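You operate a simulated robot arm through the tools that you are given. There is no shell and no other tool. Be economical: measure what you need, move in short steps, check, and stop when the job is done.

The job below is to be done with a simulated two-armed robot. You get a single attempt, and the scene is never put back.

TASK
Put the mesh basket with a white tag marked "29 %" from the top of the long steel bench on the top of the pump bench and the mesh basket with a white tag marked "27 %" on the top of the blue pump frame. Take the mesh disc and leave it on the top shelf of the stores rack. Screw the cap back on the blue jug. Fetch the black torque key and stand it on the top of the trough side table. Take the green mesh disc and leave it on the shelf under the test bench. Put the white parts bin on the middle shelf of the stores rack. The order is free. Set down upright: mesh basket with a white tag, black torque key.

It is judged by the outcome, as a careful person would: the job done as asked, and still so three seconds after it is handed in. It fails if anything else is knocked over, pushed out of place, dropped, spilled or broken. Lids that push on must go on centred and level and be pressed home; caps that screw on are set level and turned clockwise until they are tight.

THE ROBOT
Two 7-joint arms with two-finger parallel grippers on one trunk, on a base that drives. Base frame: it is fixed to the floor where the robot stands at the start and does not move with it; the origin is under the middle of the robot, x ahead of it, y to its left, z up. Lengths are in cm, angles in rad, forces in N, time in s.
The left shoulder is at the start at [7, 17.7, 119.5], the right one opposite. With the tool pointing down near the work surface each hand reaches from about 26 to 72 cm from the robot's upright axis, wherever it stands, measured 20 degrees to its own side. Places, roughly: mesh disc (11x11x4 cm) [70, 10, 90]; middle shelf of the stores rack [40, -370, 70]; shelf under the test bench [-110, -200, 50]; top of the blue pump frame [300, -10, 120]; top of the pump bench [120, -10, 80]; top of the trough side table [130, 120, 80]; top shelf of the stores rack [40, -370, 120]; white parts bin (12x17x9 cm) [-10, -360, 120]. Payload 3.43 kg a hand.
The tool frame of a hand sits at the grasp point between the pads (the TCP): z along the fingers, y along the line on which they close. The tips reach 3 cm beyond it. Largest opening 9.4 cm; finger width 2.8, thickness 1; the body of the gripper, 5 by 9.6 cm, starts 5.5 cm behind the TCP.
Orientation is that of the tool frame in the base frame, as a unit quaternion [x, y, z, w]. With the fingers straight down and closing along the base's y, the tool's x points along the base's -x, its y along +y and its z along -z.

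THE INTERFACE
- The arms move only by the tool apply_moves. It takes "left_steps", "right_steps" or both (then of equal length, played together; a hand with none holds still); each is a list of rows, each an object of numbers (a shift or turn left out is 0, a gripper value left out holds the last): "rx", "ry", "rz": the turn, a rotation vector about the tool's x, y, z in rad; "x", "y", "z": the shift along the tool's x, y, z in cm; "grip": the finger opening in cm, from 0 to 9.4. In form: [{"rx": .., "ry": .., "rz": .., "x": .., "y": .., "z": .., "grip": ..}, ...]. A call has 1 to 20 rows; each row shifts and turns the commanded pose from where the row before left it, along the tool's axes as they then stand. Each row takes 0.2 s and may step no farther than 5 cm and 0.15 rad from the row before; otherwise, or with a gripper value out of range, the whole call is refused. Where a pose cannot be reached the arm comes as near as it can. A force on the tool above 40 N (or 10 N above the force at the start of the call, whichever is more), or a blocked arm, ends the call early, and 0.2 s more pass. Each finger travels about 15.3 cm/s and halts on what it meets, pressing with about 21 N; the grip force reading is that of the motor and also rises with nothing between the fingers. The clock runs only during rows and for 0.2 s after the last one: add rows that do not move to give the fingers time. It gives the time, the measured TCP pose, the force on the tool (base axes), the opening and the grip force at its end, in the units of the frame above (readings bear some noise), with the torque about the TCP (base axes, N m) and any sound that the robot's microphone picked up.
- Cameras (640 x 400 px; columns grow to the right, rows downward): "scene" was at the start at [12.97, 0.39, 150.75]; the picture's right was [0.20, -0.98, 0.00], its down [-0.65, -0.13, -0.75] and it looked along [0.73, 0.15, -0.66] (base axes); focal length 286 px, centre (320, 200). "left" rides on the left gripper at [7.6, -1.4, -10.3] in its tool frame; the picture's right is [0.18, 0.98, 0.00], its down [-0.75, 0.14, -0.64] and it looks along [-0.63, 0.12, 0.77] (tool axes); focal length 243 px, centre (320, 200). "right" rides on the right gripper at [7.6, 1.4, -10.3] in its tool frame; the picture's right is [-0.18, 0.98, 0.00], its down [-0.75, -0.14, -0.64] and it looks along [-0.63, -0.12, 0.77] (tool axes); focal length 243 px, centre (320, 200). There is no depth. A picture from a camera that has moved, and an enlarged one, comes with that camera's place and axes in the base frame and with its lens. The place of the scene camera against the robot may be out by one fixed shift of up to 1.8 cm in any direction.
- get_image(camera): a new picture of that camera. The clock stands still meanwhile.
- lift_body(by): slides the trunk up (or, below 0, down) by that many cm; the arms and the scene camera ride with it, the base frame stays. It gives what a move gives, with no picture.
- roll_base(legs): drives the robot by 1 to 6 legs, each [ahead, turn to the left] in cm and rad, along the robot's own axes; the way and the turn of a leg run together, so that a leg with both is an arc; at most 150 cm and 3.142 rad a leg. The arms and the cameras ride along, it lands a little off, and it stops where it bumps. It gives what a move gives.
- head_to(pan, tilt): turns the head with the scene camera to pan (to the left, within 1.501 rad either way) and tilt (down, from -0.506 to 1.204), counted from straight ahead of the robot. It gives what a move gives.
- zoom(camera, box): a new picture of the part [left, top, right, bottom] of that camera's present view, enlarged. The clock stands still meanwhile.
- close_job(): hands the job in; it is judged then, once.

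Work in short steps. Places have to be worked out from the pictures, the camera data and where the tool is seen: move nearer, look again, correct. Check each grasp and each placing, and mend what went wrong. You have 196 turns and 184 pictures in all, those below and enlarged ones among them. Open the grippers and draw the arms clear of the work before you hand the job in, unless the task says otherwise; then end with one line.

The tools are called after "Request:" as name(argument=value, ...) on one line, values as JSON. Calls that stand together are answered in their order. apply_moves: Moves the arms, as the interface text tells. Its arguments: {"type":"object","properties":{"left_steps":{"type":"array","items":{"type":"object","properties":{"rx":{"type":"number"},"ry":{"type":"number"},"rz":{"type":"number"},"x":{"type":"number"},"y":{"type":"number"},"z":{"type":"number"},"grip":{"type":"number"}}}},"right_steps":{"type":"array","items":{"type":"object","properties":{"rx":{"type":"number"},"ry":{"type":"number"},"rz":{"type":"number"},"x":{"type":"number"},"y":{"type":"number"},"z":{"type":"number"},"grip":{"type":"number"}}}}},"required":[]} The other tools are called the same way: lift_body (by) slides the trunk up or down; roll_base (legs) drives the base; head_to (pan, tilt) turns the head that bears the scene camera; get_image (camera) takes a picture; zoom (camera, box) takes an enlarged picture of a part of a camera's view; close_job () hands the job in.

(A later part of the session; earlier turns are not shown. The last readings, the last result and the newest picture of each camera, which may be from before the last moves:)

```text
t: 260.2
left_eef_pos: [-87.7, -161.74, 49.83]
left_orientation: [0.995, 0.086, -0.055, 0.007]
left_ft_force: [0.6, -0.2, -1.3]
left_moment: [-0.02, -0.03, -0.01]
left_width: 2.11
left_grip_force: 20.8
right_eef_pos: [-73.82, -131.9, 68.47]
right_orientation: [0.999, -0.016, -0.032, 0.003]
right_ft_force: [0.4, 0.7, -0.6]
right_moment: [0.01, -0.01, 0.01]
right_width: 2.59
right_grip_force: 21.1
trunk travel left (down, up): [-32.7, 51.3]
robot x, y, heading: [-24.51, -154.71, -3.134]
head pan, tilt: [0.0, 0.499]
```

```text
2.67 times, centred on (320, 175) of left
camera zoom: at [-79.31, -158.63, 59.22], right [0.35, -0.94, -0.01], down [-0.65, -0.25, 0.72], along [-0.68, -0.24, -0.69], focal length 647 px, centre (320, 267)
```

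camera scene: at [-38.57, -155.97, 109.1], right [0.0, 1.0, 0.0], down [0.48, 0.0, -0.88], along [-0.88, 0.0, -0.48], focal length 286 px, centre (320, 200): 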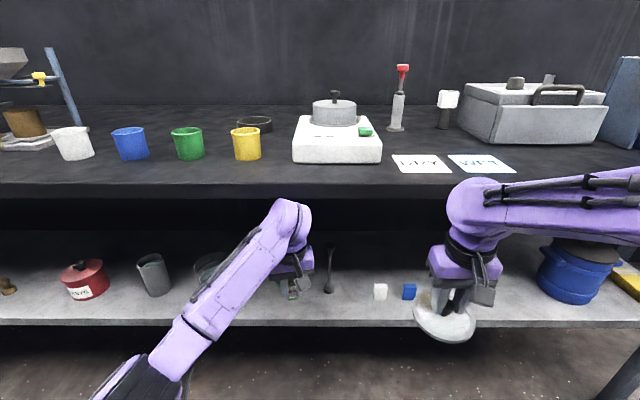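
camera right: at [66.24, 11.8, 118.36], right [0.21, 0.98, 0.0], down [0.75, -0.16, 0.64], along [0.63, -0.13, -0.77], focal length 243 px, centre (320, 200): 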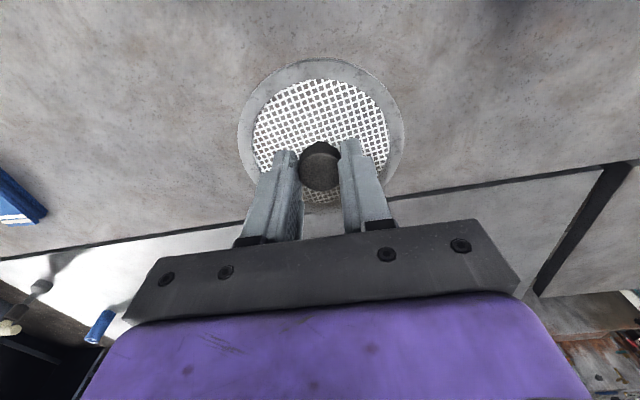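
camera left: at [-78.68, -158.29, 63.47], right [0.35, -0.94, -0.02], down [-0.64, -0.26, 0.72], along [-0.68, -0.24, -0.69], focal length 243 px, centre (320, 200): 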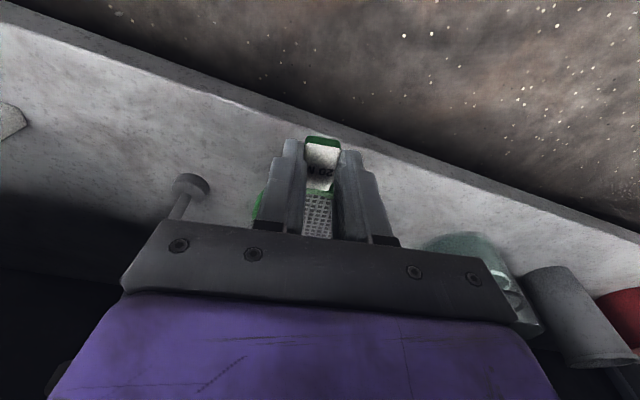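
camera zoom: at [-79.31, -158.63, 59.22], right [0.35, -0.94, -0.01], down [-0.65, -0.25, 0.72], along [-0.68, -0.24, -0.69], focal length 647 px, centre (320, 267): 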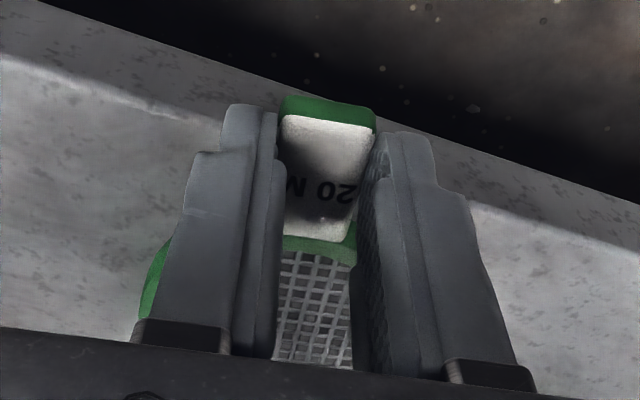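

The shelf top works out near z≈46 and its edge at x≈-88. I drive 2 cm further in, then continue lowering.

Request:
roll_base(legs=[[2.5, 0]])

Request:
lift_body(by=-0.6)

Request:
lift_body(by=-0.6)

Request:
lift_body(by=-0.5)

Request:
lift_body(by=-0.5)

```text
t: 261.1
left_eef_pos: [-90.25, -161.73, 49.68]
left_orientation: [0.995, 0.084, -0.054, 0.008]
left_ft_force: [0.0, 0.7, -1.7]
left_moment: [0.0, -0.07, 0.03]
left_width: 2.11
left_grip_force: 21.0
right_eef_pos: [-76.34, -132.13, 68.39]
right_orientation: [0.999, -0.017, -0.031, 0.002]
right_ft_force: [0.3, -0.8, -0.9]
right_moment: [-0.01, -0.02, -0.01]
right_width: 2.58
right_grip_force: 21.3
trunk travel left (down, up): [-32.7, 51.3]
robot x, y, heading: [-26.36, -154.44, -3.139]
head pan, tilt: [0.0, 0.499]
```

```text
t: 261.6
left_eef_pos: [-90.18, -161.66, 49.51]
left_orientation: [0.995, 0.086, -0.057, 0.007]
left_ft_force: [-2.4, -0.3, 14.9]
left_moment: [-0.01, 0.16, 0.04]
left_width: 2.12
left_grip_force: 20.7
right_eef_pos: [-76.16, -132.05, 67.88]
right_orientation: [0.999, -0.016, -0.033, 0.002]
right_ft_force: [0.4, -0.2, -0.8]
right_moment: [-0.02, -0.04, -0.01]
right_width: 2.62
right_grip_force: 21.3
trunk travel left (down, up): [-32.1, 51.9]
robot x, y, heading: [-26.73, -154.62, -3.136]
head pan, tilt: [0.0, 0.499]
```

```text
t: 262.1
left_eef_pos: [-90.05, -161.6, 49.21]
left_orientation: [0.995, 0.086, -0.059, 0.007]
left_ft_force: [-4.0, -1.6, 34.3]
left_moment: [0.26, -0.21, 0.15]
left_width: 2.11
left_grip_force: 21.2
right_eef_pos: [-76.0, -131.98, 67.39]
right_orientation: [0.999, -0.016, -0.033, 0.002]
right_ft_force: [-0.3, -0.7, -0.3]
right_moment: [0.01, -0.03, 0.0]
right_width: 2.6
right_grip_force: 20.5
trunk travel left (down, up): [-31.5, 52.5]
robot x, y, heading: [-26.56, -154.79, -3.136]
head pan, tilt: [0.0, 0.499]
```

```text
t: 262.5
left_eef_pos: [-90.27, -161.59, 49.22]
left_orientation: [0.994, 0.085, -0.062, 0.006]
left_ft_force: [-2.4, 1.9, 16.4]
left_moment: [0.14, -0.11, 0.2]
left_width: 2.13
left_grip_force: 21.4
right_eef_pos: [-76.17, -132.05, 67.11]
right_orientation: [0.999, -0.017, -0.032, 0.003]
right_ft_force: [0.1, 1.1, -0.8]
right_moment: [0.01, -0.02, 0.01]
right_width: 2.6
right_grip_force: 20.9
trunk travel left (down, up): [-31.3, 52.7]
robot x, y, heading: [-26.69, -154.53, -3.138]
head pan, tilt: [0.0, 0.499]
stopped: the force on the tool passed its limit (the readings are from after the stop); the commanded pose is now the measured one
```

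```text
t: 263.0
left_eef_pos: [-90.47, -161.47, 49.24]
left_orientation: [0.994, 0.085, -0.067, 0.004]
left_ft_force: [-1.2, 2.1, 14.8]
left_moment: [-0.09, -0.2, 0.2]
left_width: 2.11
left_grip_force: 20.8
right_eef_pos: [-76.09, -132.15, 66.56]
right_orientation: [0.999, -0.016, -0.032, 0.002]
right_ft_force: [0.0, 0.0, -0.8]
right_moment: [0.04, -0.02, -0.01]
right_width: 2.59
right_grip_force: 21.4
trunk travel left (down, up): [-30.9, 53.1]
robot x, y, heading: [-26.58, -154.65, -3.142]
head pan, tilt: [0.0, 0.499]
stopped: the force on the tool passed its limit (the readings are from after the stop); the commanded pose is now the measured one
```

Contact was made at TCP z≈49.5. I relieve the press, open the fingers and lift off.

Request:
lift_body(by=0.7)

Request:
apply_moves(left_steps=[{"grip": 4}, {"grip": 4}, {}, {"z": -1.5}, {"z": -2}, {}])

Request:
get_image(camera="left")

```text
t: 263.6
left_eef_pos: [-90.56, -161.57, 49.34]
left_orientation: [0.994, 0.085, -0.061, 0.006]
left_ft_force: [0.5, 0.4, 0.4]
left_moment: [-0.02, -0.03, 0.03]
left_width: 2.13
left_grip_force: 21.3
right_eef_pos: [-76.19, -131.95, 67.29]
right_orientation: [0.999, -0.017, -0.031, 0.002]
right_ft_force: [-0.2, -0.1, -0.5]
right_moment: [0.0, -0.02, 0.02]
right_width: 2.59
right_grip_force: 21.0
trunk travel left (down, up): [-31.6, 52.4]
robot x, y, heading: [-26.6, -154.61, -3.137]
head pan, tilt: [0.0, 0.499]
```

```text
t: 265.0
left_eef_pos: [-90.14, -161.53, 53.06]
left_orientation: [0.994, 0.085, -0.063, 0.005]
left_ft_force: [0.5, 0.3, 0.1]
left_moment: [-0.01, 0.01, 0.03]
left_width: 4.01
left_grip_force: 0.1
right_eef_pos: [-76.2, -132.05, 67.34]
right_orientation: [0.999, -0.016, -0.031, 0.002]
right_ft_force: [0.5, 0.9, -1.0]
right_moment: [0.01, -0.01, -0.02]
right_width: 2.58
right_grip_force: 21.2
trunk travel left (down, up): [-31.6, 52.4]
robot x, y, heading: [-26.78, -154.58, -3.139]
head pan, tilt: [0.0, 0.499]
```

```text
48 pictures are left
camera left: at [-81.54, -158.54, 62.29], right [0.35, -0.94, -0.02], down [-0.63, -0.25, 0.73], along [-0.69, -0.24, -0.68], focal length 243 px, centre (320, 200)
```

left: 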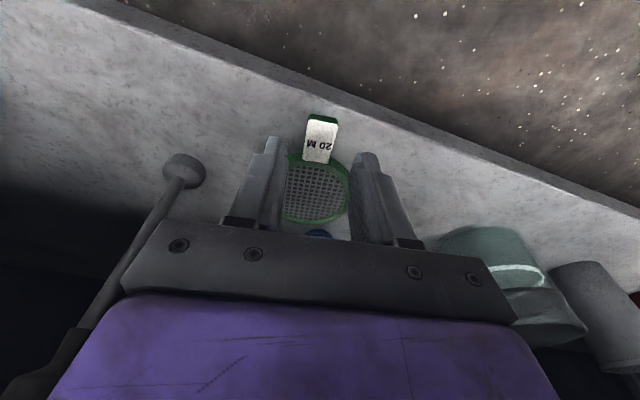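

The green disc lies flat on the shelf. I withdraw the hand, back the base away, and raise the trunk.

Request:
apply_moves(left_steps=[{"x": 3, "z": -0.6}, {"x": 4, "z": -0.6}, {"x": 4, "z": -0.6}, {"x": 4, "z": -0.6}, {}])

Request:
roll_base(legs=[[-7, 0], [-7, 0]])

Request:
lift_body(by=40)

Request:
lift_body(by=12)

Request:
get_image(camera="scene")

```text
t: 266.2
left_eef_pos: [-75.59, -158.98, 53.22]
left_orientation: [0.994, 0.084, -0.063, 0.005]
left_ft_force: [0.3, 0.2, -0.8]
left_moment: [0.0, -0.04, -0.01]
left_width: 3.99
left_grip_force: 0.1
left hand out of reach, approached as far as the arm can: row 4
right_eef_pos: [-76.23, -131.98, 67.38]
right_orientation: [0.999, -0.017, -0.031, 0.002]
right_ft_force: [-0.2, 0.6, -0.8]
right_moment: [0.0, 0.0, 0.0]
right_width: 2.59
right_grip_force: 21.3
trunk travel left (down, up): [-31.6, 52.4]
robot x, y, heading: [-26.52, -154.48, -3.139]
head pan, tilt: [0.0, 0.499]
```

```text
t: 267.8
left_eef_pos: [-61.54, -159.0, 53.29]
left_orientation: [0.995, 0.084, -0.063, 0.005]
left_ft_force: [0.3, -0.1, -0.3]
left_moment: [0.03, 0.02, -0.03]
left_width: 4.0
left_grip_force: 0.1
right_eef_pos: [-62.1, -131.93, 67.41]
right_orientation: [0.999, -0.018, -0.031, 0.002]
right_ft_force: [1.3, -0.9, -1.5]
right_moment: [0.0, 0.0, 0.0]
right_width: 2.58
right_grip_force: 21.0
trunk travel left (down, up): [-31.6, 52.4]
robot x, y, heading: [-12.28, -154.31, -3.139]
head pan, tilt: [0.0, 0.499]
```

```text
t: 271.6
left_eef_pos: [-61.5, -158.92, 93.1]
left_orientation: [0.994, 0.084, -0.063, 0.005]
left_ft_force: [0.6, -0.7, -0.2]
left_moment: [-0.02, 0.0, 0.0]
left_width: 3.99
left_grip_force: 0.1
right_eef_pos: [-62.15, -131.91, 107.25]
right_orientation: [0.999, -0.016, -0.032, 0.002]
right_ft_force: [-0.9, 0.6, -0.8]
right_moment: [0.05, -0.01, 0.04]
right_width: 2.59
right_grip_force: 21.0
trunk travel left (down, up): [-71.6, 12.4]
robot x, y, heading: [-13.07, -154.35, -3.141]
head pan, tilt: [0.0, 0.499]
```

```text
t: 273.1
left_eef_pos: [-61.55, -158.95, 105.1]
left_orientation: [0.995, 0.083, -0.063, 0.004]
left_ft_force: [-0.4, 0.5, 0.1]
left_moment: [0.01, 0.0, 0.01]
left_width: 4.04
left_grip_force: 0.0
right_eef_pos: [-62.2, -132.07, 119.31]
right_orientation: [0.999, -0.016, -0.031, 0.001]
right_ft_force: [0.3, -0.3, -0.7]
right_moment: [-0.02, -0.02, -0.05]
right_width: 2.58
right_grip_force: 21.3
trunk travel left (down, up): [-83.6, 0.4]
robot x, y, heading: [-12.9, -154.81, -3.14]
head pan, tilt: [0.0, 0.499]
```

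```text
47 pictures are left
camera scene: at [-27.02, -155.94, 158.78], right [0.0, 1.0, 0.0], down [0.48, 0.0, -0.88], along [-0.88, 0.0, -0.48], focal length 286 px, centre (320, 200)
```

scene: 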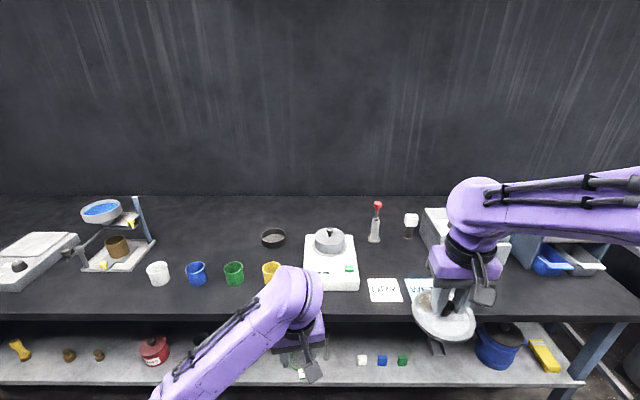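

Green disc done. Now I drive to the rack, stopping at about (30,-280).

Request:
roll_base(legs=[[0, 0.95], [0, 0.95], [70, 0], [60, 0], [0, -0.327]])

Request:
head_to(pan=0.0, tilt=0.35)

Request:
get_image(camera="scene")

```text
t: 285.8
left_eef_pos: [33.36, -326.41, 105.08]
left_orientation: [0.645, 0.761, -0.042, 0.047]
left_ft_force: [0.1, -0.1, 0.1]
left_moment: [0.0, 0.0, 0.03]
left_width: 4.01
left_grip_force: 0.1
right_eef_pos: [6.31, -326.83, 119.3]
right_orientation: [0.72, 0.693, -0.021, 0.023]
right_ft_force: [0.0, -0.6, 0.3]
right_moment: [0.0, 0.0, -0.04]
right_width: 2.56
right_grip_force: 21.0
trunk travel left (down, up): [-83.6, 0.4]
robot x, y, heading: [28.82, -277.21, -1.573]
head pan, tilt: [0.0, 0.499]
```

```text
t: 286.5
left_eef_pos: [33.21, -326.35, 105.11]
left_orientation: [0.645, 0.762, -0.041, 0.048]
left_ft_force: [-1.1, 0.3, 0.2]
left_moment: [0.01, 0.03, 0.03]
left_width: 3.98
left_grip_force: 0.0
right_eef_pos: [6.18, -326.78, 119.23]
right_orientation: [0.719, 0.694, -0.021, 0.023]
right_ft_force: [0.1, -0.3, -0.6]
right_moment: [-0.01, -0.01, 0.01]
right_width: 2.58
right_grip_force: 20.9
trunk travel left (down, up): [-83.6, 0.4]
robot x, y, heading: [29.0, -277.41, -1.571]
head pan, tilt: [0.0, 0.351]
```

```text
46 pictures are left
camera scene: at [28.59, -292.94, 160.15], right [-1.0, 0.0, 0.0], down [0.0, 0.34, -0.94], along [0.0, -0.94, -0.34], focal length 286 px, centre (320, 200)
```

scene: 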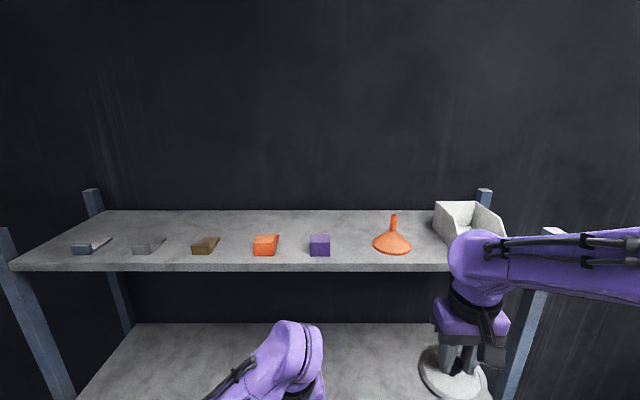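

The shelf's free spots are tight except where the bin stands, so I move the bin first with the free left hand. I reposition so the bin lies ahead of the left arm.

Request:
roll_base(legs=[[-15, 0], [-15, 0], [0, -0.9], [40, 0], [33, 0], [0, 0.9]])

Request:
get_image(camera="scene")

```text
t: 297.4
left_eef_pos: [-24.02, -341.89, 105.12]
left_orientation: [0.643, 0.763, -0.041, 0.048]
left_ft_force: [0.1, -0.6, -0.2]
left_moment: [-0.04, 0.02, 0.02]
left_width: 3.98
left_grip_force: 0.1
right_eef_pos: [-51.03, -342.68, 119.32]
right_orientation: [0.717, 0.696, -0.02, 0.024]
right_ft_force: [-0.6, 0.8, -1.1]
right_moment: [0.02, -0.02, 0.0]
right_width: 2.59
right_grip_force: 21.0
trunk travel left (down, up): [-83.6, 0.4]
robot x, y, heading: [-28.4, -292.83, -1.566]
head pan, tilt: [0.0, 0.351]
```

```text
45 pictures are left
camera scene: at [-28.79, -308.64, 160.15], right [-1.0, 0.0, 0.0], down [0.0, 0.34, -0.94], along [0.0, -0.94, -0.34], focal length 286 px, centre (320, 200)
```

scene: 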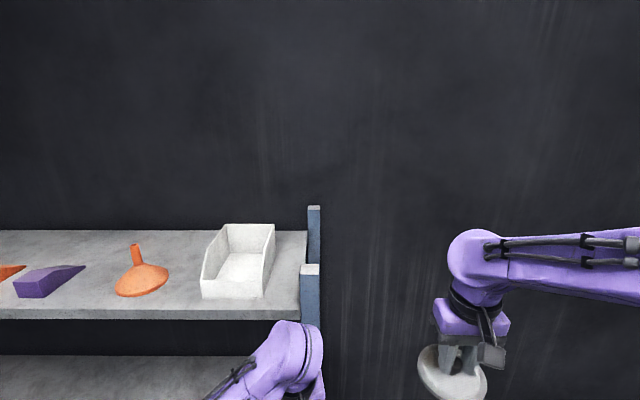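

The bin is about 12.5 cm wide (x −16.5…−4) and 18 cm deep (y −358.5…−377). I straighten the left hand and raise it above the shelf for a close look.

Request:
apply_moves(left_steps=[{"ry": 0.124, "rz": 0.08}, {"rz": 0.09, "z": -3}, {"z": -4, "grip": 5}, {"z": -4}, {"z": -4}, {"z": -4}, {"z": -4}, {"z": -4}, {"z": -4}, {"z": -4, "y": 2}, {"y": 4, "x": 1}, {"y": 4}, {"y": 4}, {}])

Request:
get_image(camera="left")

```text
t: 300.4
left_eef_pos: [-10.09, -341.73, 140.07]
left_orientation: [0.707, 0.707, 0.001, 0.001]
left_ft_force: [0.1, 0.2, -0.2]
left_moment: [-0.02, -0.01, 0.02]
left_width: 5.02
left_grip_force: 0.1
left hand out of reach, approached as far as the arm can: row 5
right_eef_pos: [-50.98, -342.65, 119.28]
right_orientation: [0.718, 0.696, -0.02, 0.023]
right_ft_force: [0.2, -0.1, -0.8]
right_moment: [0.01, -0.01, 0.02]
right_width: 2.6
right_grip_force: 21.3
trunk travel left (down, up): [-83.6, 0.4]
robot x, y, heading: [-28.16, -293.22, -1.566]
head pan, tilt: [0.0, 0.351]
```

```text
44 pictures are left
camera left: at [-11.35, -333.96, 150.32], right [0.98, 0.18, 0.0], down [0.14, -0.75, 0.64], along [0.12, -0.63, -0.76], focal length 243 px, centre (320, 200)
```

left: 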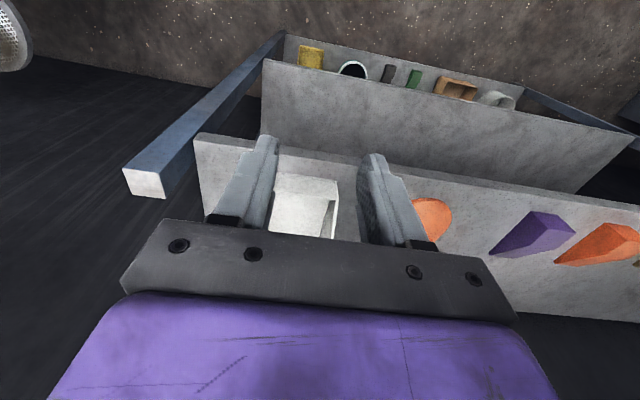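

I shift toward the bin's left wall and lower a bit to get a second view for depth.

Request:
apply_moves(left_steps=[{"y": 4}, {"y": 1.5, "x": -3}, {"x": -4}, {"x": -4}, {"z": 2}, {}])

Request:
get_image(camera="left")

```text
t: 301.8
left_eef_pos: [-4.34, -352.76, 138.17]
left_orientation: [0.707, 0.707, 0.0, 0.002]
left_ft_force: [0.0, -0.4, 0.3]
left_moment: [0.02, -0.01, 0.0]
left_width: 4.98
left_grip_force: 0.1
right_eef_pos: [-50.86, -342.66, 119.31]
right_orientation: [0.718, 0.695, -0.021, 0.023]
right_ft_force: [0.1, 0.1, -1.0]
right_moment: [-0.01, -0.04, -0.01]
right_width: 2.6
right_grip_force: 20.6
trunk travel left (down, up): [-83.6, 0.4]
robot x, y, heading: [-28.3, -293.31, -1.568]
head pan, tilt: [0.0, 0.351]
```

```text
43 pictures are left
camera left: at [-5.67, -344.97, 148.45], right [0.98, 0.18, 0.0], down [0.14, -0.75, 0.64], along [0.12, -0.63, -0.76], focal length 243 px, centre (320, 200)
```

left: 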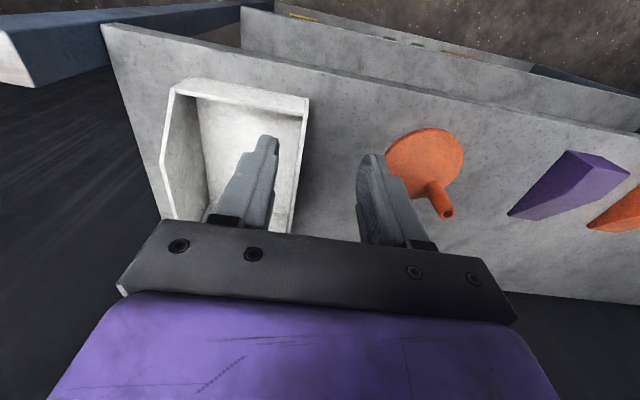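

Shelf top is at z≈121.6; the bin's left wall runs along x≈-5.2 from y≈-352 to -369. I drive 8 cm closer, centre on the wall and go down on it with one finger inside.

Request:
roll_base(legs=[[8, 0]])

Request:
apply_moves(left_steps=[{"y": -0.9}, {"z": 3}, {"z": 3}, {}])

Request:
get_image(camera="left")

```text
t: 302.8
left_eef_pos: [-4.2, -359.1, 139.14]
left_orientation: [0.708, 0.706, -0.006, 0.006]
left_ft_force: [-0.4, -0.1, 0.3]
left_moment: [-0.1, 0.01, 0.0]
left_width: 5.0
left_grip_force: 0.0
right_eef_pos: [-50.9, -349.08, 120.13]
right_orientation: [0.717, 0.696, -0.027, 0.03]
right_ft_force: [0.2, 0.6, 0.7]
right_moment: [-0.02, 0.02, 0.01]
right_width: 2.59
right_grip_force: 21.5
trunk travel left (down, up): [-83.6, 0.4]
robot x, y, heading: [-28.49, -300.5, -1.564]
head pan, tilt: [0.0, 0.351]
```

```text
t: 303.8
left_eef_pos: [-5.34, -360.71, 132.32]
left_orientation: [0.708, 0.706, -0.001, 0.003]
left_ft_force: [-0.8, -0.9, -0.3]
left_moment: [0.03, -0.01, 0.0]
left_width: 5.0
left_grip_force: 0.0
right_eef_pos: [-51.05, -350.48, 119.33]
right_orientation: [0.718, 0.695, -0.02, 0.025]
right_ft_force: [0.3, -0.5, -0.6]
right_moment: [0.04, -0.01, -0.02]
right_width: 2.61
right_grip_force: 21.2
trunk travel left (down, up): [-83.6, 0.4]
robot x, y, heading: [-28.16, -301.3, -1.568]
head pan, tilt: [0.0, 0.351]
```

```text
42 pictures are left
camera left: at [-6.82, -352.92, 142.66], right [0.98, 0.18, 0.0], down [0.14, -0.75, 0.65], along [0.12, -0.64, -0.76], focal length 243 px, centre (320, 200)
```

left: 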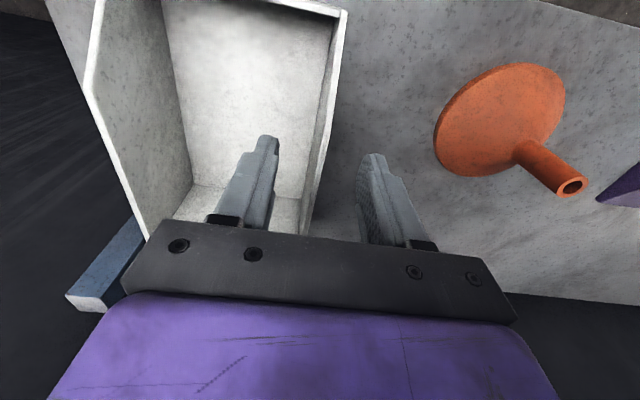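

The wall runs centrally between the fingers. I go down and close on it.

Request:
apply_moves(left_steps=[{"z": 2}, {"z": 2}, {}, {"grip": 0.2}, {"grip": 0.2}, {"grip": 0.2}, {"grip": 0.2}, {}])

Request:
apply_moves(left_steps=[{"z": -1.5}, {"z": -2.5}, {}])

Request:
get_image(camera="left")

```text
t: 305.6
left_eef_pos: [-5.26, -360.34, 128.55]
left_orientation: [0.708, 0.706, -0.003, 0.004]
left_ft_force: [0.7, 0.0, 2.0]
left_moment: [-0.16, 0.07, -0.01]
left_width: 0.8
left_grip_force: 21.4
right_eef_pos: [-50.98, -350.19, 119.51]
right_orientation: [0.718, 0.695, -0.022, 0.025]
right_ft_force: [0.0, -0.5, -1.1]
right_moment: [-0.01, -0.02, -0.01]
right_width: 2.6
right_grip_force: 20.8
trunk travel left (down, up): [-83.6, 0.4]
robot x, y, heading: [-28.58, -301.02, -1.563]
head pan, tilt: [0.0, 0.351]
```

```text
t: 306.4
left_eef_pos: [-5.33, -360.46, 132.48]
left_orientation: [0.708, 0.706, -0.002, 0.003]
left_ft_force: [-0.3, 0.0, -1.7]
left_moment: [0.02, -0.13, -0.02]
left_width: 0.81
left_grip_force: 20.9
right_eef_pos: [-50.91, -350.15, 119.59]
right_orientation: [0.718, 0.696, -0.022, 0.024]
right_ft_force: [0.3, 1.1, -1.2]
right_moment: [0.0, 0.0, -0.01]
right_width: 2.61
right_grip_force: 21.3
trunk travel left (down, up): [-83.6, 0.4]
robot x, y, heading: [-28.41, -301.28, -1.565]
head pan, tilt: [0.0, 0.351]
```

```text
41 pictures are left
camera left: at [-6.6, -352.72, 142.8], right [0.98, 0.18, 0.0], down [0.14, -0.75, 0.65], along [0.12, -0.64, -0.76], focal length 243 px, centre (320, 200)
```

left: 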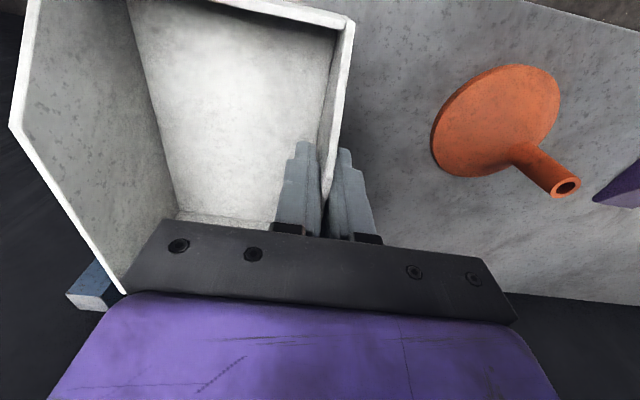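

The bin lifts level. I back out of the rack, then lower the trunk for the middle shelf.

Request:
roll_base(legs=[[-7, 0], [-7, 0], [-7, 0], [-7, 0]])

Request:
lift_body(by=-40)

Request:
lift_body(by=-9)

Request:
get_image(camera="scene")

```text
t: 309.3
left_eef_pos: [-5.38, -333.99, 131.8]
left_orientation: [0.708, 0.706, 0.003, -0.002]
left_ft_force: [0.2, -0.9, -1.8]
left_moment: [0.11, -0.12, 0.0]
left_width: 0.81
left_grip_force: 20.5
right_eef_pos: [-51.19, -323.63, 118.95]
right_orientation: [0.718, 0.696, -0.018, 0.021]
right_ft_force: [-0.5, -0.8, -1.5]
right_moment: [0.08, -0.04, -0.01]
right_width: 2.6
right_grip_force: 21.9
trunk travel left (down, up): [-83.6, 0.4]
robot x, y, heading: [-28.73, -272.83, -1.572]
head pan, tilt: [0.0, 0.351]
```

```text
t: 313.1
left_eef_pos: [-5.33, -332.46, 92.49]
left_orientation: [0.708, 0.706, -0.001, 0.004]
left_ft_force: [0.8, -0.3, -1.9]
left_moment: [0.02, -0.1, 0.0]
left_width: 0.84
left_grip_force: 21.1
right_eef_pos: [-51.14, -322.3, 79.55]
right_orientation: [0.718, 0.696, -0.022, 0.025]
right_ft_force: [1.0, -0.6, -0.9]
right_moment: [0.02, 0.01, -0.06]
right_width: 2.6
right_grip_force: 20.7
trunk travel left (down, up): [-43.6, 40.4]
robot x, y, heading: [-28.63, -272.88, -1.567]
head pan, tilt: [0.0, 0.351]
```

```text
t: 314.4
left_eef_pos: [-5.25, -332.46, 83.47]
left_orientation: [0.708, 0.706, -0.002, 0.004]
left_ft_force: [-0.2, -0.3, -1.0]
left_moment: [0.06, -0.1, -0.01]
left_width: 0.82
left_grip_force: 20.8
right_eef_pos: [-51.07, -322.26, 70.46]
right_orientation: [0.718, 0.695, -0.022, 0.024]
right_ft_force: [-0.7, 0.0, -1.1]
right_moment: [-0.02, -0.05, 0.03]
right_width: 2.6
right_grip_force: 20.8
trunk travel left (down, up): [-34.6, 49.4]
robot x, y, heading: [-28.47, -273.01, -1.569]
head pan, tilt: [0.0, 0.351]
```

```text
40 pictures are left
camera scene: at [-28.78, -288.7, 111.16], right [-1.0, 0.0, 0.0], down [0.0, 0.34, -0.94], along [0.0, -0.94, -0.34], focal length 286 px, centre (320, 200)
```

scene: 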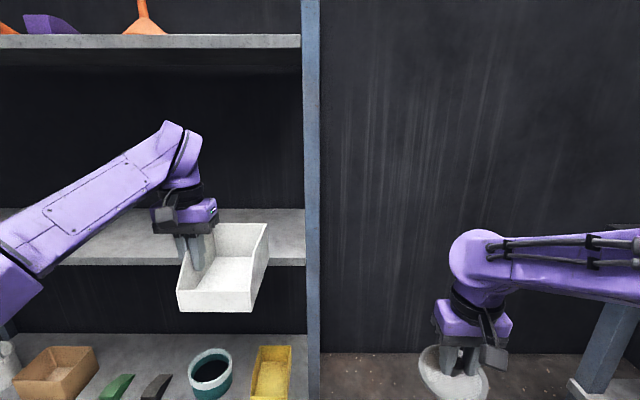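

The bin's bottom is about 4 cm above the middle shelf and clear of the post. I drive in.

Request:
roll_base(legs=[[7, 0], [7, 0], [7, 0], [8, 0]])

Request:
apply_moves(left_steps=[{}, {}])

Request:
get_image(camera="left")

```text
t: 317.3
left_eef_pos: [-5.23, -361.73, 83.43]
left_orientation: [0.708, 0.706, -0.001, 0.003]
left_ft_force: [-0.4, -0.3, -2.6]
left_moment: [0.09, -0.04, 0.02]
left_width: 0.82
left_grip_force: 21.4
right_eef_pos: [-51.08, -351.49, 70.48]
right_orientation: [0.717, 0.696, -0.022, 0.025]
right_ft_force: [0.8, 0.0, -0.7]
right_moment: [0.0, 0.02, -0.02]
right_width: 2.59
right_grip_force: 20.7
trunk travel left (down, up): [-34.6, 49.4]
robot x, y, heading: [-28.36, -302.35, -1.569]
head pan, tilt: [0.0, 0.351]
```

```text
t: 317.9
left_eef_pos: [-5.1, -361.62, 83.47]
left_orientation: [0.708, 0.706, -0.002, 0.004]
left_ft_force: [-0.2, 0.5, -2.4]
left_moment: [0.04, -0.1, 0.0]
left_width: 0.8
left_grip_force: 20.1
right_eef_pos: [-50.92, -351.39, 70.56]
right_orientation: [0.718, 0.695, -0.022, 0.023]
right_ft_force: [1.3, 0.7, -0.6]
right_moment: [0.03, 0.03, -0.02]
right_width: 2.6
right_grip_force: 20.8
trunk travel left (down, up): [-34.6, 49.4]
robot x, y, heading: [-28.57, -302.27, -1.563]
head pan, tilt: [0.0, 0.351]
```

```text
39 pictures are left
camera left: at [-6.63, -353.94, 93.73], right [0.98, 0.18, 0.0], down [0.14, -0.75, 0.65], along [0.12, -0.64, -0.76], focal length 243 px, centre (320, 200)
```

left: 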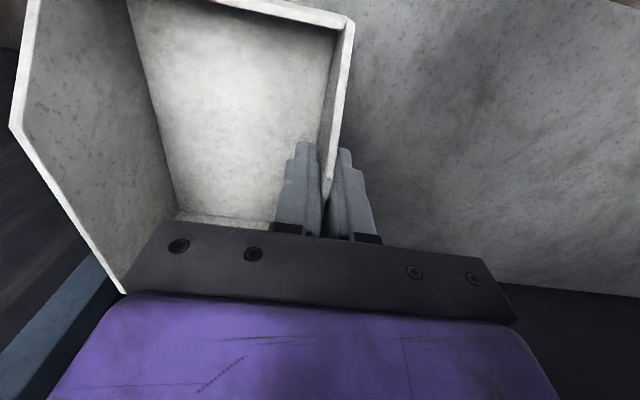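

The bin is over the middle shelf. I lower by trunk until contact.

Request:
lift_body(by=-3)

Request:
lift_body(by=-1)

Request:
lift_body(by=-0.8)

Request:
lift_body(by=-0.8)

```text
t: 318.6
left_eef_pos: [-5.25, -361.76, 80.55]
left_orientation: [0.708, 0.706, -0.002, 0.004]
left_ft_force: [0.0, 0.7, -1.4]
left_moment: [0.01, -0.09, -0.02]
left_width: 0.83
left_grip_force: 20.8
right_eef_pos: [-50.89, -351.54, 67.54]
right_orientation: [0.718, 0.695, -0.022, 0.025]
right_ft_force: [0.8, -0.4, -0.8]
right_moment: [-0.01, 0.03, -0.02]
right_width: 2.58
right_grip_force: 20.6
trunk travel left (down, up): [-31.6, 52.4]
robot x, y, heading: [-28.35, -302.25, -1.566]
head pan, tilt: [0.0, 0.351]
```

```text
t: 319.2
left_eef_pos: [-5.23, -361.69, 79.51]
left_orientation: [0.708, 0.706, -0.002, 0.004]
left_ft_force: [-0.4, 0.2, -1.6]
left_moment: [0.06, -0.08, 0.01]
left_width: 0.81
left_grip_force: 20.4
right_eef_pos: [-50.95, -351.47, 66.49]
right_orientation: [0.718, 0.696, -0.022, 0.025]
right_ft_force: [0.1, 0.1, -1.0]
right_moment: [-0.02, 0.0, -0.02]
right_width: 2.62
right_grip_force: 20.9
trunk travel left (down, up): [-30.6, 53.4]
robot x, y, heading: [-28.36, -301.7, -1.569]
head pan, tilt: [0.0, 0.351]
```

```text
t: 319.8
left_eef_pos: [-5.27, -361.71, 78.63]
left_orientation: [0.708, 0.707, -0.001, 0.004]
left_ft_force: [0.0, -0.7, -2.8]
left_moment: [0.05, -0.12, -0.01]
left_width: 0.83
left_grip_force: 20.7
right_eef_pos: [-51.06, -351.46, 65.68]
right_orientation: [0.717, 0.696, -0.022, 0.025]
right_ft_force: [-0.7, -0.7, -0.9]
right_moment: [0.0, 0.0, -0.03]
right_width: 2.59
right_grip_force: 21.3
trunk travel left (down, up): [-29.8, 54.2]
robot x, y, heading: [-28.54, -302.43, -1.566]
head pan, tilt: [0.0, 0.351]
```

```text
t: 320.4
left_eef_pos: [-5.27, -361.55, 78.27]
left_orientation: [0.707, 0.707, -0.003, 0.004]
left_ft_force: [2.9, -1.4, 16.5]
left_moment: [-0.12, 0.2, 0.07]
left_width: 0.82
left_grip_force: 21.2
right_eef_pos: [-51.02, -351.34, 64.92]
right_orientation: [0.718, 0.696, -0.023, 0.026]
right_ft_force: [0.1, 0.5, 0.1]
right_moment: [0.03, 0.03, 0.01]
right_width: 2.58
right_grip_force: 20.9
trunk travel left (down, up): [-29.0, 55.0]
robot x, y, heading: [-28.37, -302.33, -1.569]
head pan, tilt: [0.0, 0.351]
```

Contact. I relieve, open, lift the fingers out of the bin and back away.

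Request:
lift_body(by=0.4)

Request:
apply_moves(left_steps=[{"grip": 3}, {"grip": 4}, {}, {"z": -2}, {"z": -3}, {"z": -3}, {}])

Request:
roll_base(legs=[[-8, 0], [-8, 0], [-8, 0], [-8, 0]])

Request:
get_image(camera="scene")

```text
t: 320.9
left_eef_pos: [-5.31, -361.7, 78.21]
left_orientation: [0.708, 0.707, -0.001, 0.003]
left_ft_force: [-0.7, -0.3, -0.7]
left_moment: [-0.01, -0.02, -0.06]
left_width: 0.82
left_grip_force: 21.1
right_eef_pos: [-51.09, -351.42, 65.3]
right_orientation: [0.718, 0.695, -0.023, 0.024]
right_ft_force: [0.0, 0.4, -0.9]
right_moment: [0.03, 0.0, -0.01]
right_width: 2.56
right_grip_force: 20.8
trunk travel left (down, up): [-29.4, 54.6]
robot x, y, heading: [-28.76, -302.08, -1.566]
head pan, tilt: [0.0, 0.351]
```

```text
t: 322.5
left_eef_pos: [-5.13, -361.64, 86.4]
left_orientation: [0.707, 0.707, -0.002, 0.004]
left_ft_force: [0.0, -0.7, -0.5]
left_moment: [-0.02, 0.01, 0.0]
left_width: 4.0
left_grip_force: 0.0
right_eef_pos: [-51.05, -351.52, 65.3]
right_orientation: [0.718, 0.695, -0.022, 0.025]
right_ft_force: [0.3, -0.6, -1.1]
right_moment: [0.02, 0.01, -0.01]
right_width: 2.58
right_grip_force: 21.0
trunk travel left (down, up): [-29.4, 54.6]
robot x, y, heading: [-28.41, -302.2, -1.571]
head pan, tilt: [0.0, 0.351]
```

```text
t: 325.5
left_eef_pos: [-5.25, -329.4, 86.38]
left_orientation: [0.708, 0.706, -0.002, 0.004]
left_ft_force: [0.1, -0.7, -0.1]
left_moment: [-0.03, 0.0, -0.03]
left_width: 3.98
left_grip_force: 0.0
right_eef_pos: [-51.12, -319.2, 65.42]
right_orientation: [0.718, 0.696, -0.022, 0.025]
right_ft_force: [-0.7, 0.6, -0.5]
right_moment: [-0.03, 0.04, 0.01]
right_width: 2.58
right_grip_force: 20.4
trunk travel left (down, up): [-29.4, 54.6]
robot x, y, heading: [-28.39, -270.07, -1.564]
head pan, tilt: [0.0, 0.351]
```

```text
38 pictures are left
camera scene: at [-28.81, -285.61, 105.97], right [-1.0, 0.0, 0.0], down [0.0, 0.34, -0.94], along [0.0, -0.94, -0.34], focal length 286 px, centre (320, 200)
```

scene: 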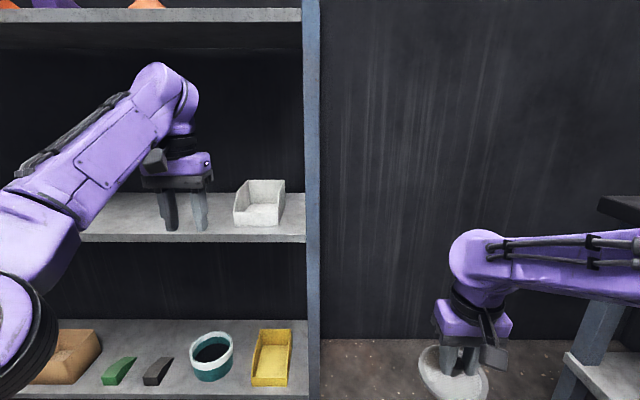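

The bin stands on the middle shelf. I raise the trunk and shift over so the right hand faces the spot the bin has left on the top shelf.

Request:
lift_body(by=40)

Request:
lift_body(by=14.4)

Request:
roll_base(legs=[[-12, 0], [-12, 0], [0, 0.9], [24, 0], [24, 0], [0, -0.9]])

Request:
get_image(camera="right")

```text
t: 329.4
left_eef_pos: [-5.28, -329.48, 126.26]
left_orientation: [0.707, 0.707, -0.001, 0.003]
left_ft_force: [-0.5, -0.2, 0.0]
left_moment: [-0.02, -0.01, 0.0]
left_width: 3.98
left_grip_force: 0.0
right_eef_pos: [-51.07, -319.3, 105.31]
right_orientation: [0.718, 0.696, -0.023, 0.024]
right_ft_force: [-1.1, -0.1, -1.1]
right_moment: [0.01, 0.01, -0.03]
right_width: 2.59
right_grip_force: 21.2
trunk travel left (down, up): [-69.4, 14.6]
robot x, y, heading: [-28.36, -270.36, -1.566]
head pan, tilt: [0.0, 0.351]
```

```text
t: 331.1
left_eef_pos: [-5.27, -329.47, 140.76]
left_orientation: [0.707, 0.707, -0.002, 0.004]
left_ft_force: [0.6, 1.0, 0.3]
left_moment: [-0.01, -0.01, -0.03]
left_width: 4.02
left_grip_force: 0.1
right_eef_pos: [-51.2, -319.3, 119.79]
right_orientation: [0.717, 0.696, -0.021, 0.025]
right_ft_force: [0.5, -0.1, -0.4]
right_moment: [0.03, 0.04, -0.01]
right_width: 2.58
right_grip_force: 20.9
trunk travel left (down, up): [-83.8, 0.2]
robot x, y, heading: [-28.55, -269.95, -1.57]
head pan, tilt: [0.0, 0.351]
```

```text
t: 340.5
left_eef_pos: [31.6, -335.91, 140.66]
left_orientation: [0.712, 0.702, -0.001, 0.003]
left_ft_force: [0.1, -0.6, -0.2]
left_moment: [0.0, 0.01, -0.01]
left_width: 4.0
left_grip_force: 0.1
right_eef_pos: [-14.09, -325.01, 119.73]
right_orientation: [0.722, 0.691, -0.022, 0.025]
right_ft_force: [-0.3, 0.0, -1.0]
right_moment: [0.03, 0.0, -0.02]
right_width: 2.6
right_grip_force: 20.9
trunk travel left (down, up): [-83.8, 0.2]
robot x, y, heading: [9.05, -276.28, -1.575]
head pan, tilt: [0.0, 0.351]
```

```text
37 pictures are left
camera right: at [-12.31, -316.81, 129.44], right [0.97, -0.23, 0.02], down [-0.18, -0.7, 0.69], along [-0.15, -0.68, -0.72], focal length 243 px, centre (320, 200)
```

right: 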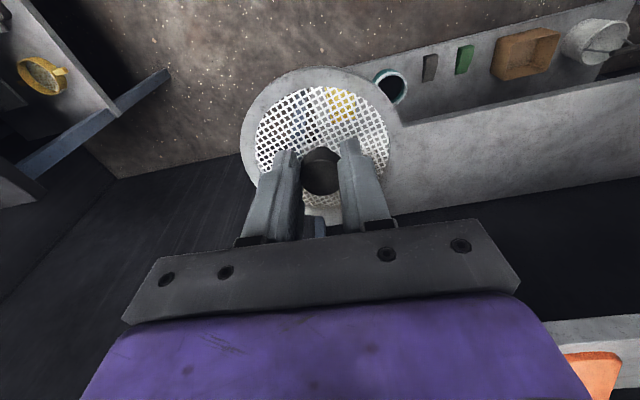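

I level the disc, raise it above shelf height, then drive in.

Request:
apply_moves(right_steps=[{"ry": 0.066, "z": -3}, {"z": -4}, {"z": -4}, {"y": 2, "z": -1}, {"y": 2}, {}])

Request:
roll_base(legs=[[8, 0], [7, 0], [7, 0]])

Request:
apply_moves(right_steps=[{"x": -4}, {"x": -4}, {"x": -4}, {}])

Request:
get_image(camera="right")

```text
t: 341.9
left_eef_pos: [31.45, -335.68, 140.77]
left_orientation: [0.712, 0.702, -0.002, 0.005]
left_ft_force: [0.0, -0.2, 0.3]
left_moment: [0.0, -0.02, 0.0]
left_width: 4.01
left_grip_force: 0.1
right_eef_pos: [-10.38, -324.82, 131.73]
right_orientation: [0.723, 0.691, 0.001, 0.003]
right_ft_force: [-0.2, 0.2, -0.8]
right_moment: [-0.01, -0.02, -0.03]
right_width: 2.59
right_grip_force: 21.1
trunk travel left (down, up): [-83.8, 0.2]
robot x, y, heading: [8.69, -276.22, -1.583]
head pan, tilt: [0.0, 0.351]
```

```text
t: 344.2
left_eef_pos: [31.33, -358.93, 141.28]
left_orientation: [0.712, 0.702, -0.001, 0.003]
left_ft_force: [-0.1, -1.0, 0.0]
left_moment: [0.05, 0.0, 0.01]
left_width: 4.01
left_grip_force: 0.1
right_eef_pos: [-10.29, -347.26, 131.7]
right_orientation: [0.722, 0.692, 0.002, 0.001]
right_ft_force: [0.7, -0.2, -0.6]
right_moment: [0.05, 0.0, 0.01]
right_width: 2.6
right_grip_force: 21.3
trunk travel left (down, up): [-83.8, 0.2]
robot x, y, heading: [8.84, -298.32, -1.586]
head pan, tilt: [0.0, 0.351]
```

```text
t: 345.2
left_eef_pos: [31.36, -355.96, 142.35]
left_orientation: [0.713, 0.701, -0.008, 0.01]
left_ft_force: [0.4, 1.0, -0.4]
left_moment: [-0.05, 0.03, 0.0]
left_width: 4.0
left_grip_force: 0.1
right_eef_pos: [-10.93, -356.72, 132.83]
right_orientation: [0.722, 0.691, -0.006, 0.009]
right_ft_force: [0.0, 0.6, -0.5]
right_moment: [-0.07, 0.03, -0.01]
right_width: 2.59
right_grip_force: 20.8
trunk travel left (down, up): [-83.8, 0.2]
robot x, y, heading: [8.57, -297.83, -1.583]
head pan, tilt: [0.0, 0.351]
```

```text
36 pictures are left
camera right: at [-9.17, -349.05, 142.89], right [0.97, -0.23, 0.01], down [-0.18, -0.73, 0.66], along [-0.14, -0.64, -0.75], focal length 243 px, centre (320, 200)
```

right: 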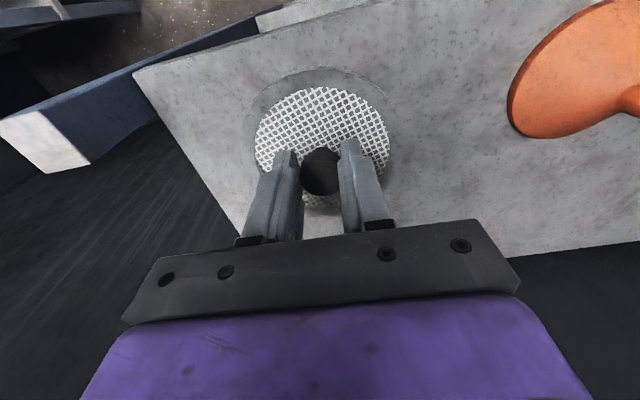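

The disc hovers above the free corner of the top shelf. I shift a little further in and lower it.

Request:
apply_moves(right_steps=[{"x": -3, "y": 1.5}, {"z": 2}, {"z": 2}, {"z": 1}, {}, {}])

Request:
apply_moves(right_steps=[{"z": 0.4}, {"z": 0.4}, {}])

```text
t: 346.6
left_eef_pos: [31.28, -356.97, 141.95]
left_orientation: [0.712, 0.702, -0.005, 0.009]
left_ft_force: [0.3, 0.1, -0.5]
left_moment: [0.02, -0.02, -0.03]
left_width: 4.02
left_grip_force: 0.1
right_eef_pos: [-9.48, -360.67, 127.47]
right_orientation: [0.722, 0.691, -0.003, 0.007]
right_ft_force: [-0.2, -0.4, -1.3]
right_moment: [-0.01, 0.03, -0.04]
right_width: 2.6
right_grip_force: 21.3
trunk travel left (down, up): [-83.8, 0.2]
robot x, y, heading: [8.83, -297.97, -1.58]
head pan, tilt: [0.0, 0.351]
```

```text
t: 347.4
left_eef_pos: [31.35, -357.01, 141.95]
left_orientation: [0.711, 0.703, -0.006, 0.008]
left_ft_force: [-0.9, 0.3, -0.5]
left_moment: [0.0, 0.03, -0.01]
left_width: 4.01
left_grip_force: 0.1
right_eef_pos: [-9.37, -360.59, 126.78]
right_orientation: [0.722, 0.691, -0.004, 0.007]
right_ft_force: [0.2, -3.3, 16.9]
right_moment: [-0.29, 0.05, -0.04]
right_width: 2.63
right_grip_force: 21.0
trunk travel left (down, up): [-83.8, 0.2]
robot x, y, heading: [8.42, -298.45, -1.578]
head pan, tilt: [0.0, 0.351]
```

Contact at z≈126.8. I relieve, open, lift off and check.

Request:
apply_moves(right_steps=[{"z": -0.3}, {"grip": 4}, {"grip": 6}, {}, {"z": -3}, {"z": -4}, {}])

Request:
get_image(camera="right")

```text
t: 349.0
left_eef_pos: [31.22, -357.13, 142.0]
left_orientation: [0.712, 0.702, -0.005, 0.008]
left_ft_force: [0.5, -0.2, -0.4]
left_moment: [0.0, 0.0, 0.01]
left_width: 4.04
left_grip_force: 0.0
right_eef_pos: [-9.58, -360.64, 133.81]
right_orientation: [0.722, 0.691, -0.003, 0.006]
right_ft_force: [-0.6, -0.1, 0.7]
right_moment: [0.01, -0.01, 0.03]
right_width: 6.02
right_grip_force: 0.1
trunk travel left (down, up): [-83.8, 0.2]
robot x, y, heading: [9.01, -298.09, -1.585]
head pan, tilt: [0.0, 0.351]
```

```text
35 pictures are left
camera right: at [-7.93, -353.09, 143.93], right [0.97, -0.23, 0.01], down [-0.18, -0.74, 0.65], along [-0.14, -0.63, -0.76], focal length 243 px, centre (320, 200)
```

right: 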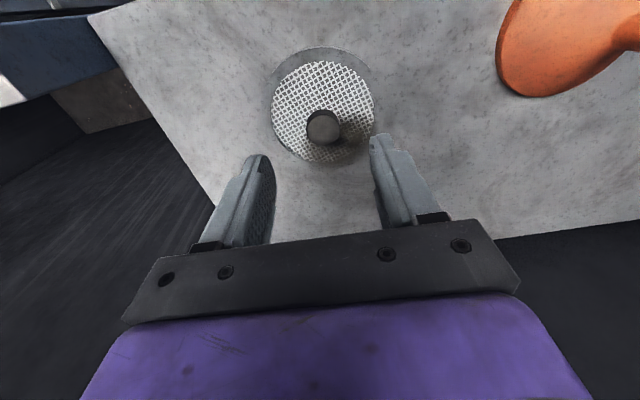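

The mesh disc rests on the top shelf. I back out, turn round and drive back to the long bench for the two baskets.

Request:
roll_base(legs=[[-8, 0], [-8, 0], [-8, 0], [-8, 0]])

Request:
roll_base(legs=[[0, 1.1], [0, 1.1], [0, 1.05], [90, 0], [90, 0], [74, 0]])

Request:
roll_base(legs=[[0, -0.85], [0, -0.82]])

Request:
head_to(pan=0.0, tilt=0.75)

Request:
get_image(camera="scene")

```text
t: 350.9
left_eef_pos: [31.14, -343.03, 142.37]
left_orientation: [0.712, 0.702, -0.003, 0.008]
left_ft_force: [-1.6, -0.2, -1.9]
left_moment: [0.01, -0.08, 0.03]
left_width: 3.99
left_grip_force: 0.1
right_eef_pos: [-9.71, -346.65, 134.01]
right_orientation: [0.723, 0.691, -0.002, 0.007]
right_ft_force: [0.6, 0.3, -2.1]
right_moment: [0.04, 0.01, 0.04]
right_width: 6.0
right_grip_force: 0.0
trunk travel left (down, up): [-83.8, 0.2]
robot x, y, heading: [8.84, -282.22, -1.582]
head pan, tilt: [0.0, 0.351]
stopped in leg 2: the robot was blocked; the commanded pose is now the measured one
```

```text
t: 351.7
left_eef_pos: [32.91, -337.68, 145.45]
left_orientation: [0.699, 0.714, -0.024, 0.025]
left_ft_force: [-1.0, -2.0, -0.1]
left_moment: [0.15, -0.06, 0.0]
left_width: 3.97
left_grip_force: 0.1
right_eef_pos: [-8.25, -343.16, 137.48]
right_orientation: [0.715, 0.698, -0.025, 0.036]
right_ft_force: [-0.1, -1.8, -1.2]
right_moment: [0.16, -0.03, -0.04]
right_width: 5.96
right_grip_force: 0.1
trunk travel left (down, up): [-83.8, 0.2]
robot x, y, heading: [9.14, -281.72, -1.557]
head pan, tilt: [0.0, 0.351]
stopped in leg 1: the robot was blocked; the commanded pose is now the measured one
```

```text
t: 356.5
left_eef_pos: [-47.18, -300.83, 146.01]
left_orientation: [0.998, -0.039, -0.04, -0.003]
left_ft_force: [-1.0, -0.5, -0.1]
left_moment: [0.01, 0.04, 0.04]
left_width: 3.98
left_grip_force: 0.1
right_eef_pos: [-48.67, -259.42, 138.28]
right_orientation: [0.997, -0.062, -0.05, 0.005]
right_ft_force: [0.1, -0.3, -0.3]
right_moment: [-0.03, -0.01, -0.02]
right_width: 6.03
right_grip_force: 0.1
trunk travel left (down, up): [-83.8, 0.2]
robot x, y, heading: [9.09, -282.13, 3.056]
head pan, tilt: [0.0, 0.351]
```

```text
t: 357.4
left_eef_pos: [-47.14, -300.89, 146.09]
left_orientation: [0.998, -0.039, -0.039, -0.002]
left_ft_force: [-0.3, 0.3, -0.8]
left_moment: [0.0, -0.01, -0.02]
left_width: 4.0
left_grip_force: 0.2
right_eef_pos: [-48.63, -259.34, 138.25]
right_orientation: [0.997, -0.062, -0.051, 0.004]
right_ft_force: [0.7, 0.7, -0.1]
right_moment: [-0.03, 0.0, -0.02]
right_width: 6.0
right_grip_force: 0.1
trunk travel left (down, up): [-83.8, 0.2]
robot x, y, heading: [9.27, -281.93, 3.05]
head pan, tilt: [0.0, 0.75]
```

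```text
34 pictures are left
camera scene: at [-4.57, -282.22, 156.8], right [0.08, 1.0, 0.0], down [0.68, -0.06, -0.73], along [-0.73, 0.06, -0.68], focal length 286 px, centre (320, 200)
```

scene: 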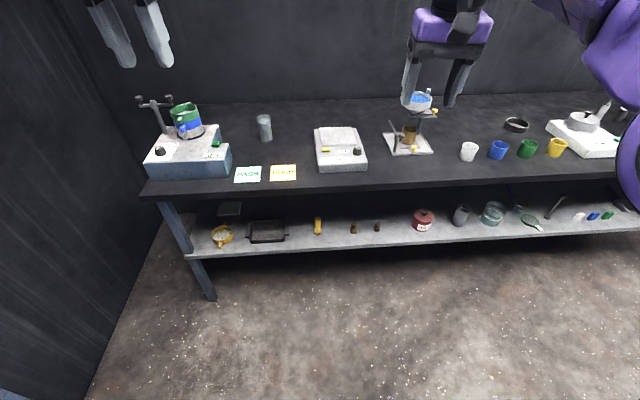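

The turn went clockwise because earlier legs were cut short; nothing was touched. I tuck both hands in and lower them, then drive back to the bench.

Request:
apply_moves(left_steps=[{"x": 2, "z": 4}, {"x": 2, "z": 4}, {"x": 2, "z": 4}, {"x": 2, "z": 4}, {"x": 1, "z": 3}, {}], right_steps=[{"x": 2, "z": 3}, {"x": 2, "z": 3}, {"x": 2, "z": 3}, {"x": 2, "z": 3}, {"x": 1, "z": 2}, {}])

Request:
roll_base(legs=[[0, -0.7], [0, -0.69], [90, 0], [90, 0], [90, 0]])

Request:
roll_base(legs=[[0, -0.85], [0, -0.81]])

Request:
get_image(camera="scene")

```text
t: 358.8
left_eef_pos: [-39.71, -301.29, 126.51]
left_orientation: [0.998, -0.038, -0.041, -0.002]
left_ft_force: [0.4, 0.4, 0.1]
left_moment: [0.0, -0.01, -0.01]
left_width: 3.99
left_grip_force: 0.1
right_eef_pos: [-41.19, -260.41, 123.41]
right_orientation: [0.997, -0.062, -0.05, 0.004]
right_ft_force: [-0.1, 1.1, 0.5]
right_moment: [-0.03, 0.02, 0.01]
right_width: 5.97
right_grip_force: 0.1
trunk travel left (down, up): [-83.8, 0.2]
robot x, y, heading: [9.21, -282.05, 3.061]
head pan, tilt: [0.0, 0.75]
```

```text
t: 376.0
left_eef_pos: [-42.99, 33.88, 126.43]
left_orientation: [0.737, -0.675, -0.029, -0.03]
left_ft_force: [-0.6, 0.6, 0.1]
left_moment: [0.01, 0.02, -0.01]
left_width: 3.98
left_grip_force: 0.1
right_eef_pos: [-2.95, 41.96, 123.38]
right_orientation: [0.721, -0.691, -0.04, -0.029]
right_ft_force: [0.4, 0.1, 0.2]
right_moment: [0.02, 0.01, -0.01]
right_width: 6.0
right_grip_force: 0.1
trunk travel left (down, up): [-83.8, 0.2]
robot x, y, heading: [-15.75, -11.24, 1.648]
head pan, tilt: [0.0, 0.75]
```

```text
t: 380.7
left_eef_pos: [31.07, 12.32, 126.38]
left_orientation: [-0.003, 0.999, -0.002, 0.04]
left_ft_force: [-0.5, 1.0, 0.2]
left_moment: [0.0, -0.02, 0.01]
left_width: 3.99
left_grip_force: 0.0
right_eef_pos: [35.93, -28.28, 123.49]
right_orientation: [0.02, 0.999, 0.006, 0.049]
right_ft_force: [0.3, -0.1, -1.0]
right_moment: [-0.01, -0.01, -0.02]
right_width: 6.0
right_grip_force: 0.1
trunk travel left (down, up): [-83.8, 0.2]
robot x, y, heading: [-15.98, -10.94, -0.001]
head pan, tilt: [0.0, 0.75]
```

```text
33 pictures are left
camera scene: at [-2.95, -12.29, 156.79], right [0.0, -1.0, 0.0], down [-0.68, 0.0, -0.73], along [0.73, 0.0, -0.68], focal length 286 px, centre (320, 200)
```

scene: 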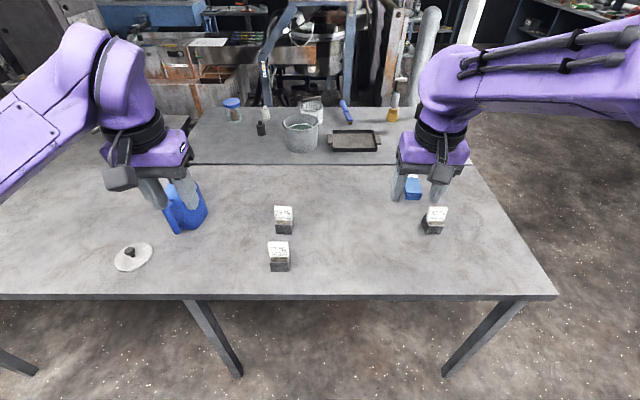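

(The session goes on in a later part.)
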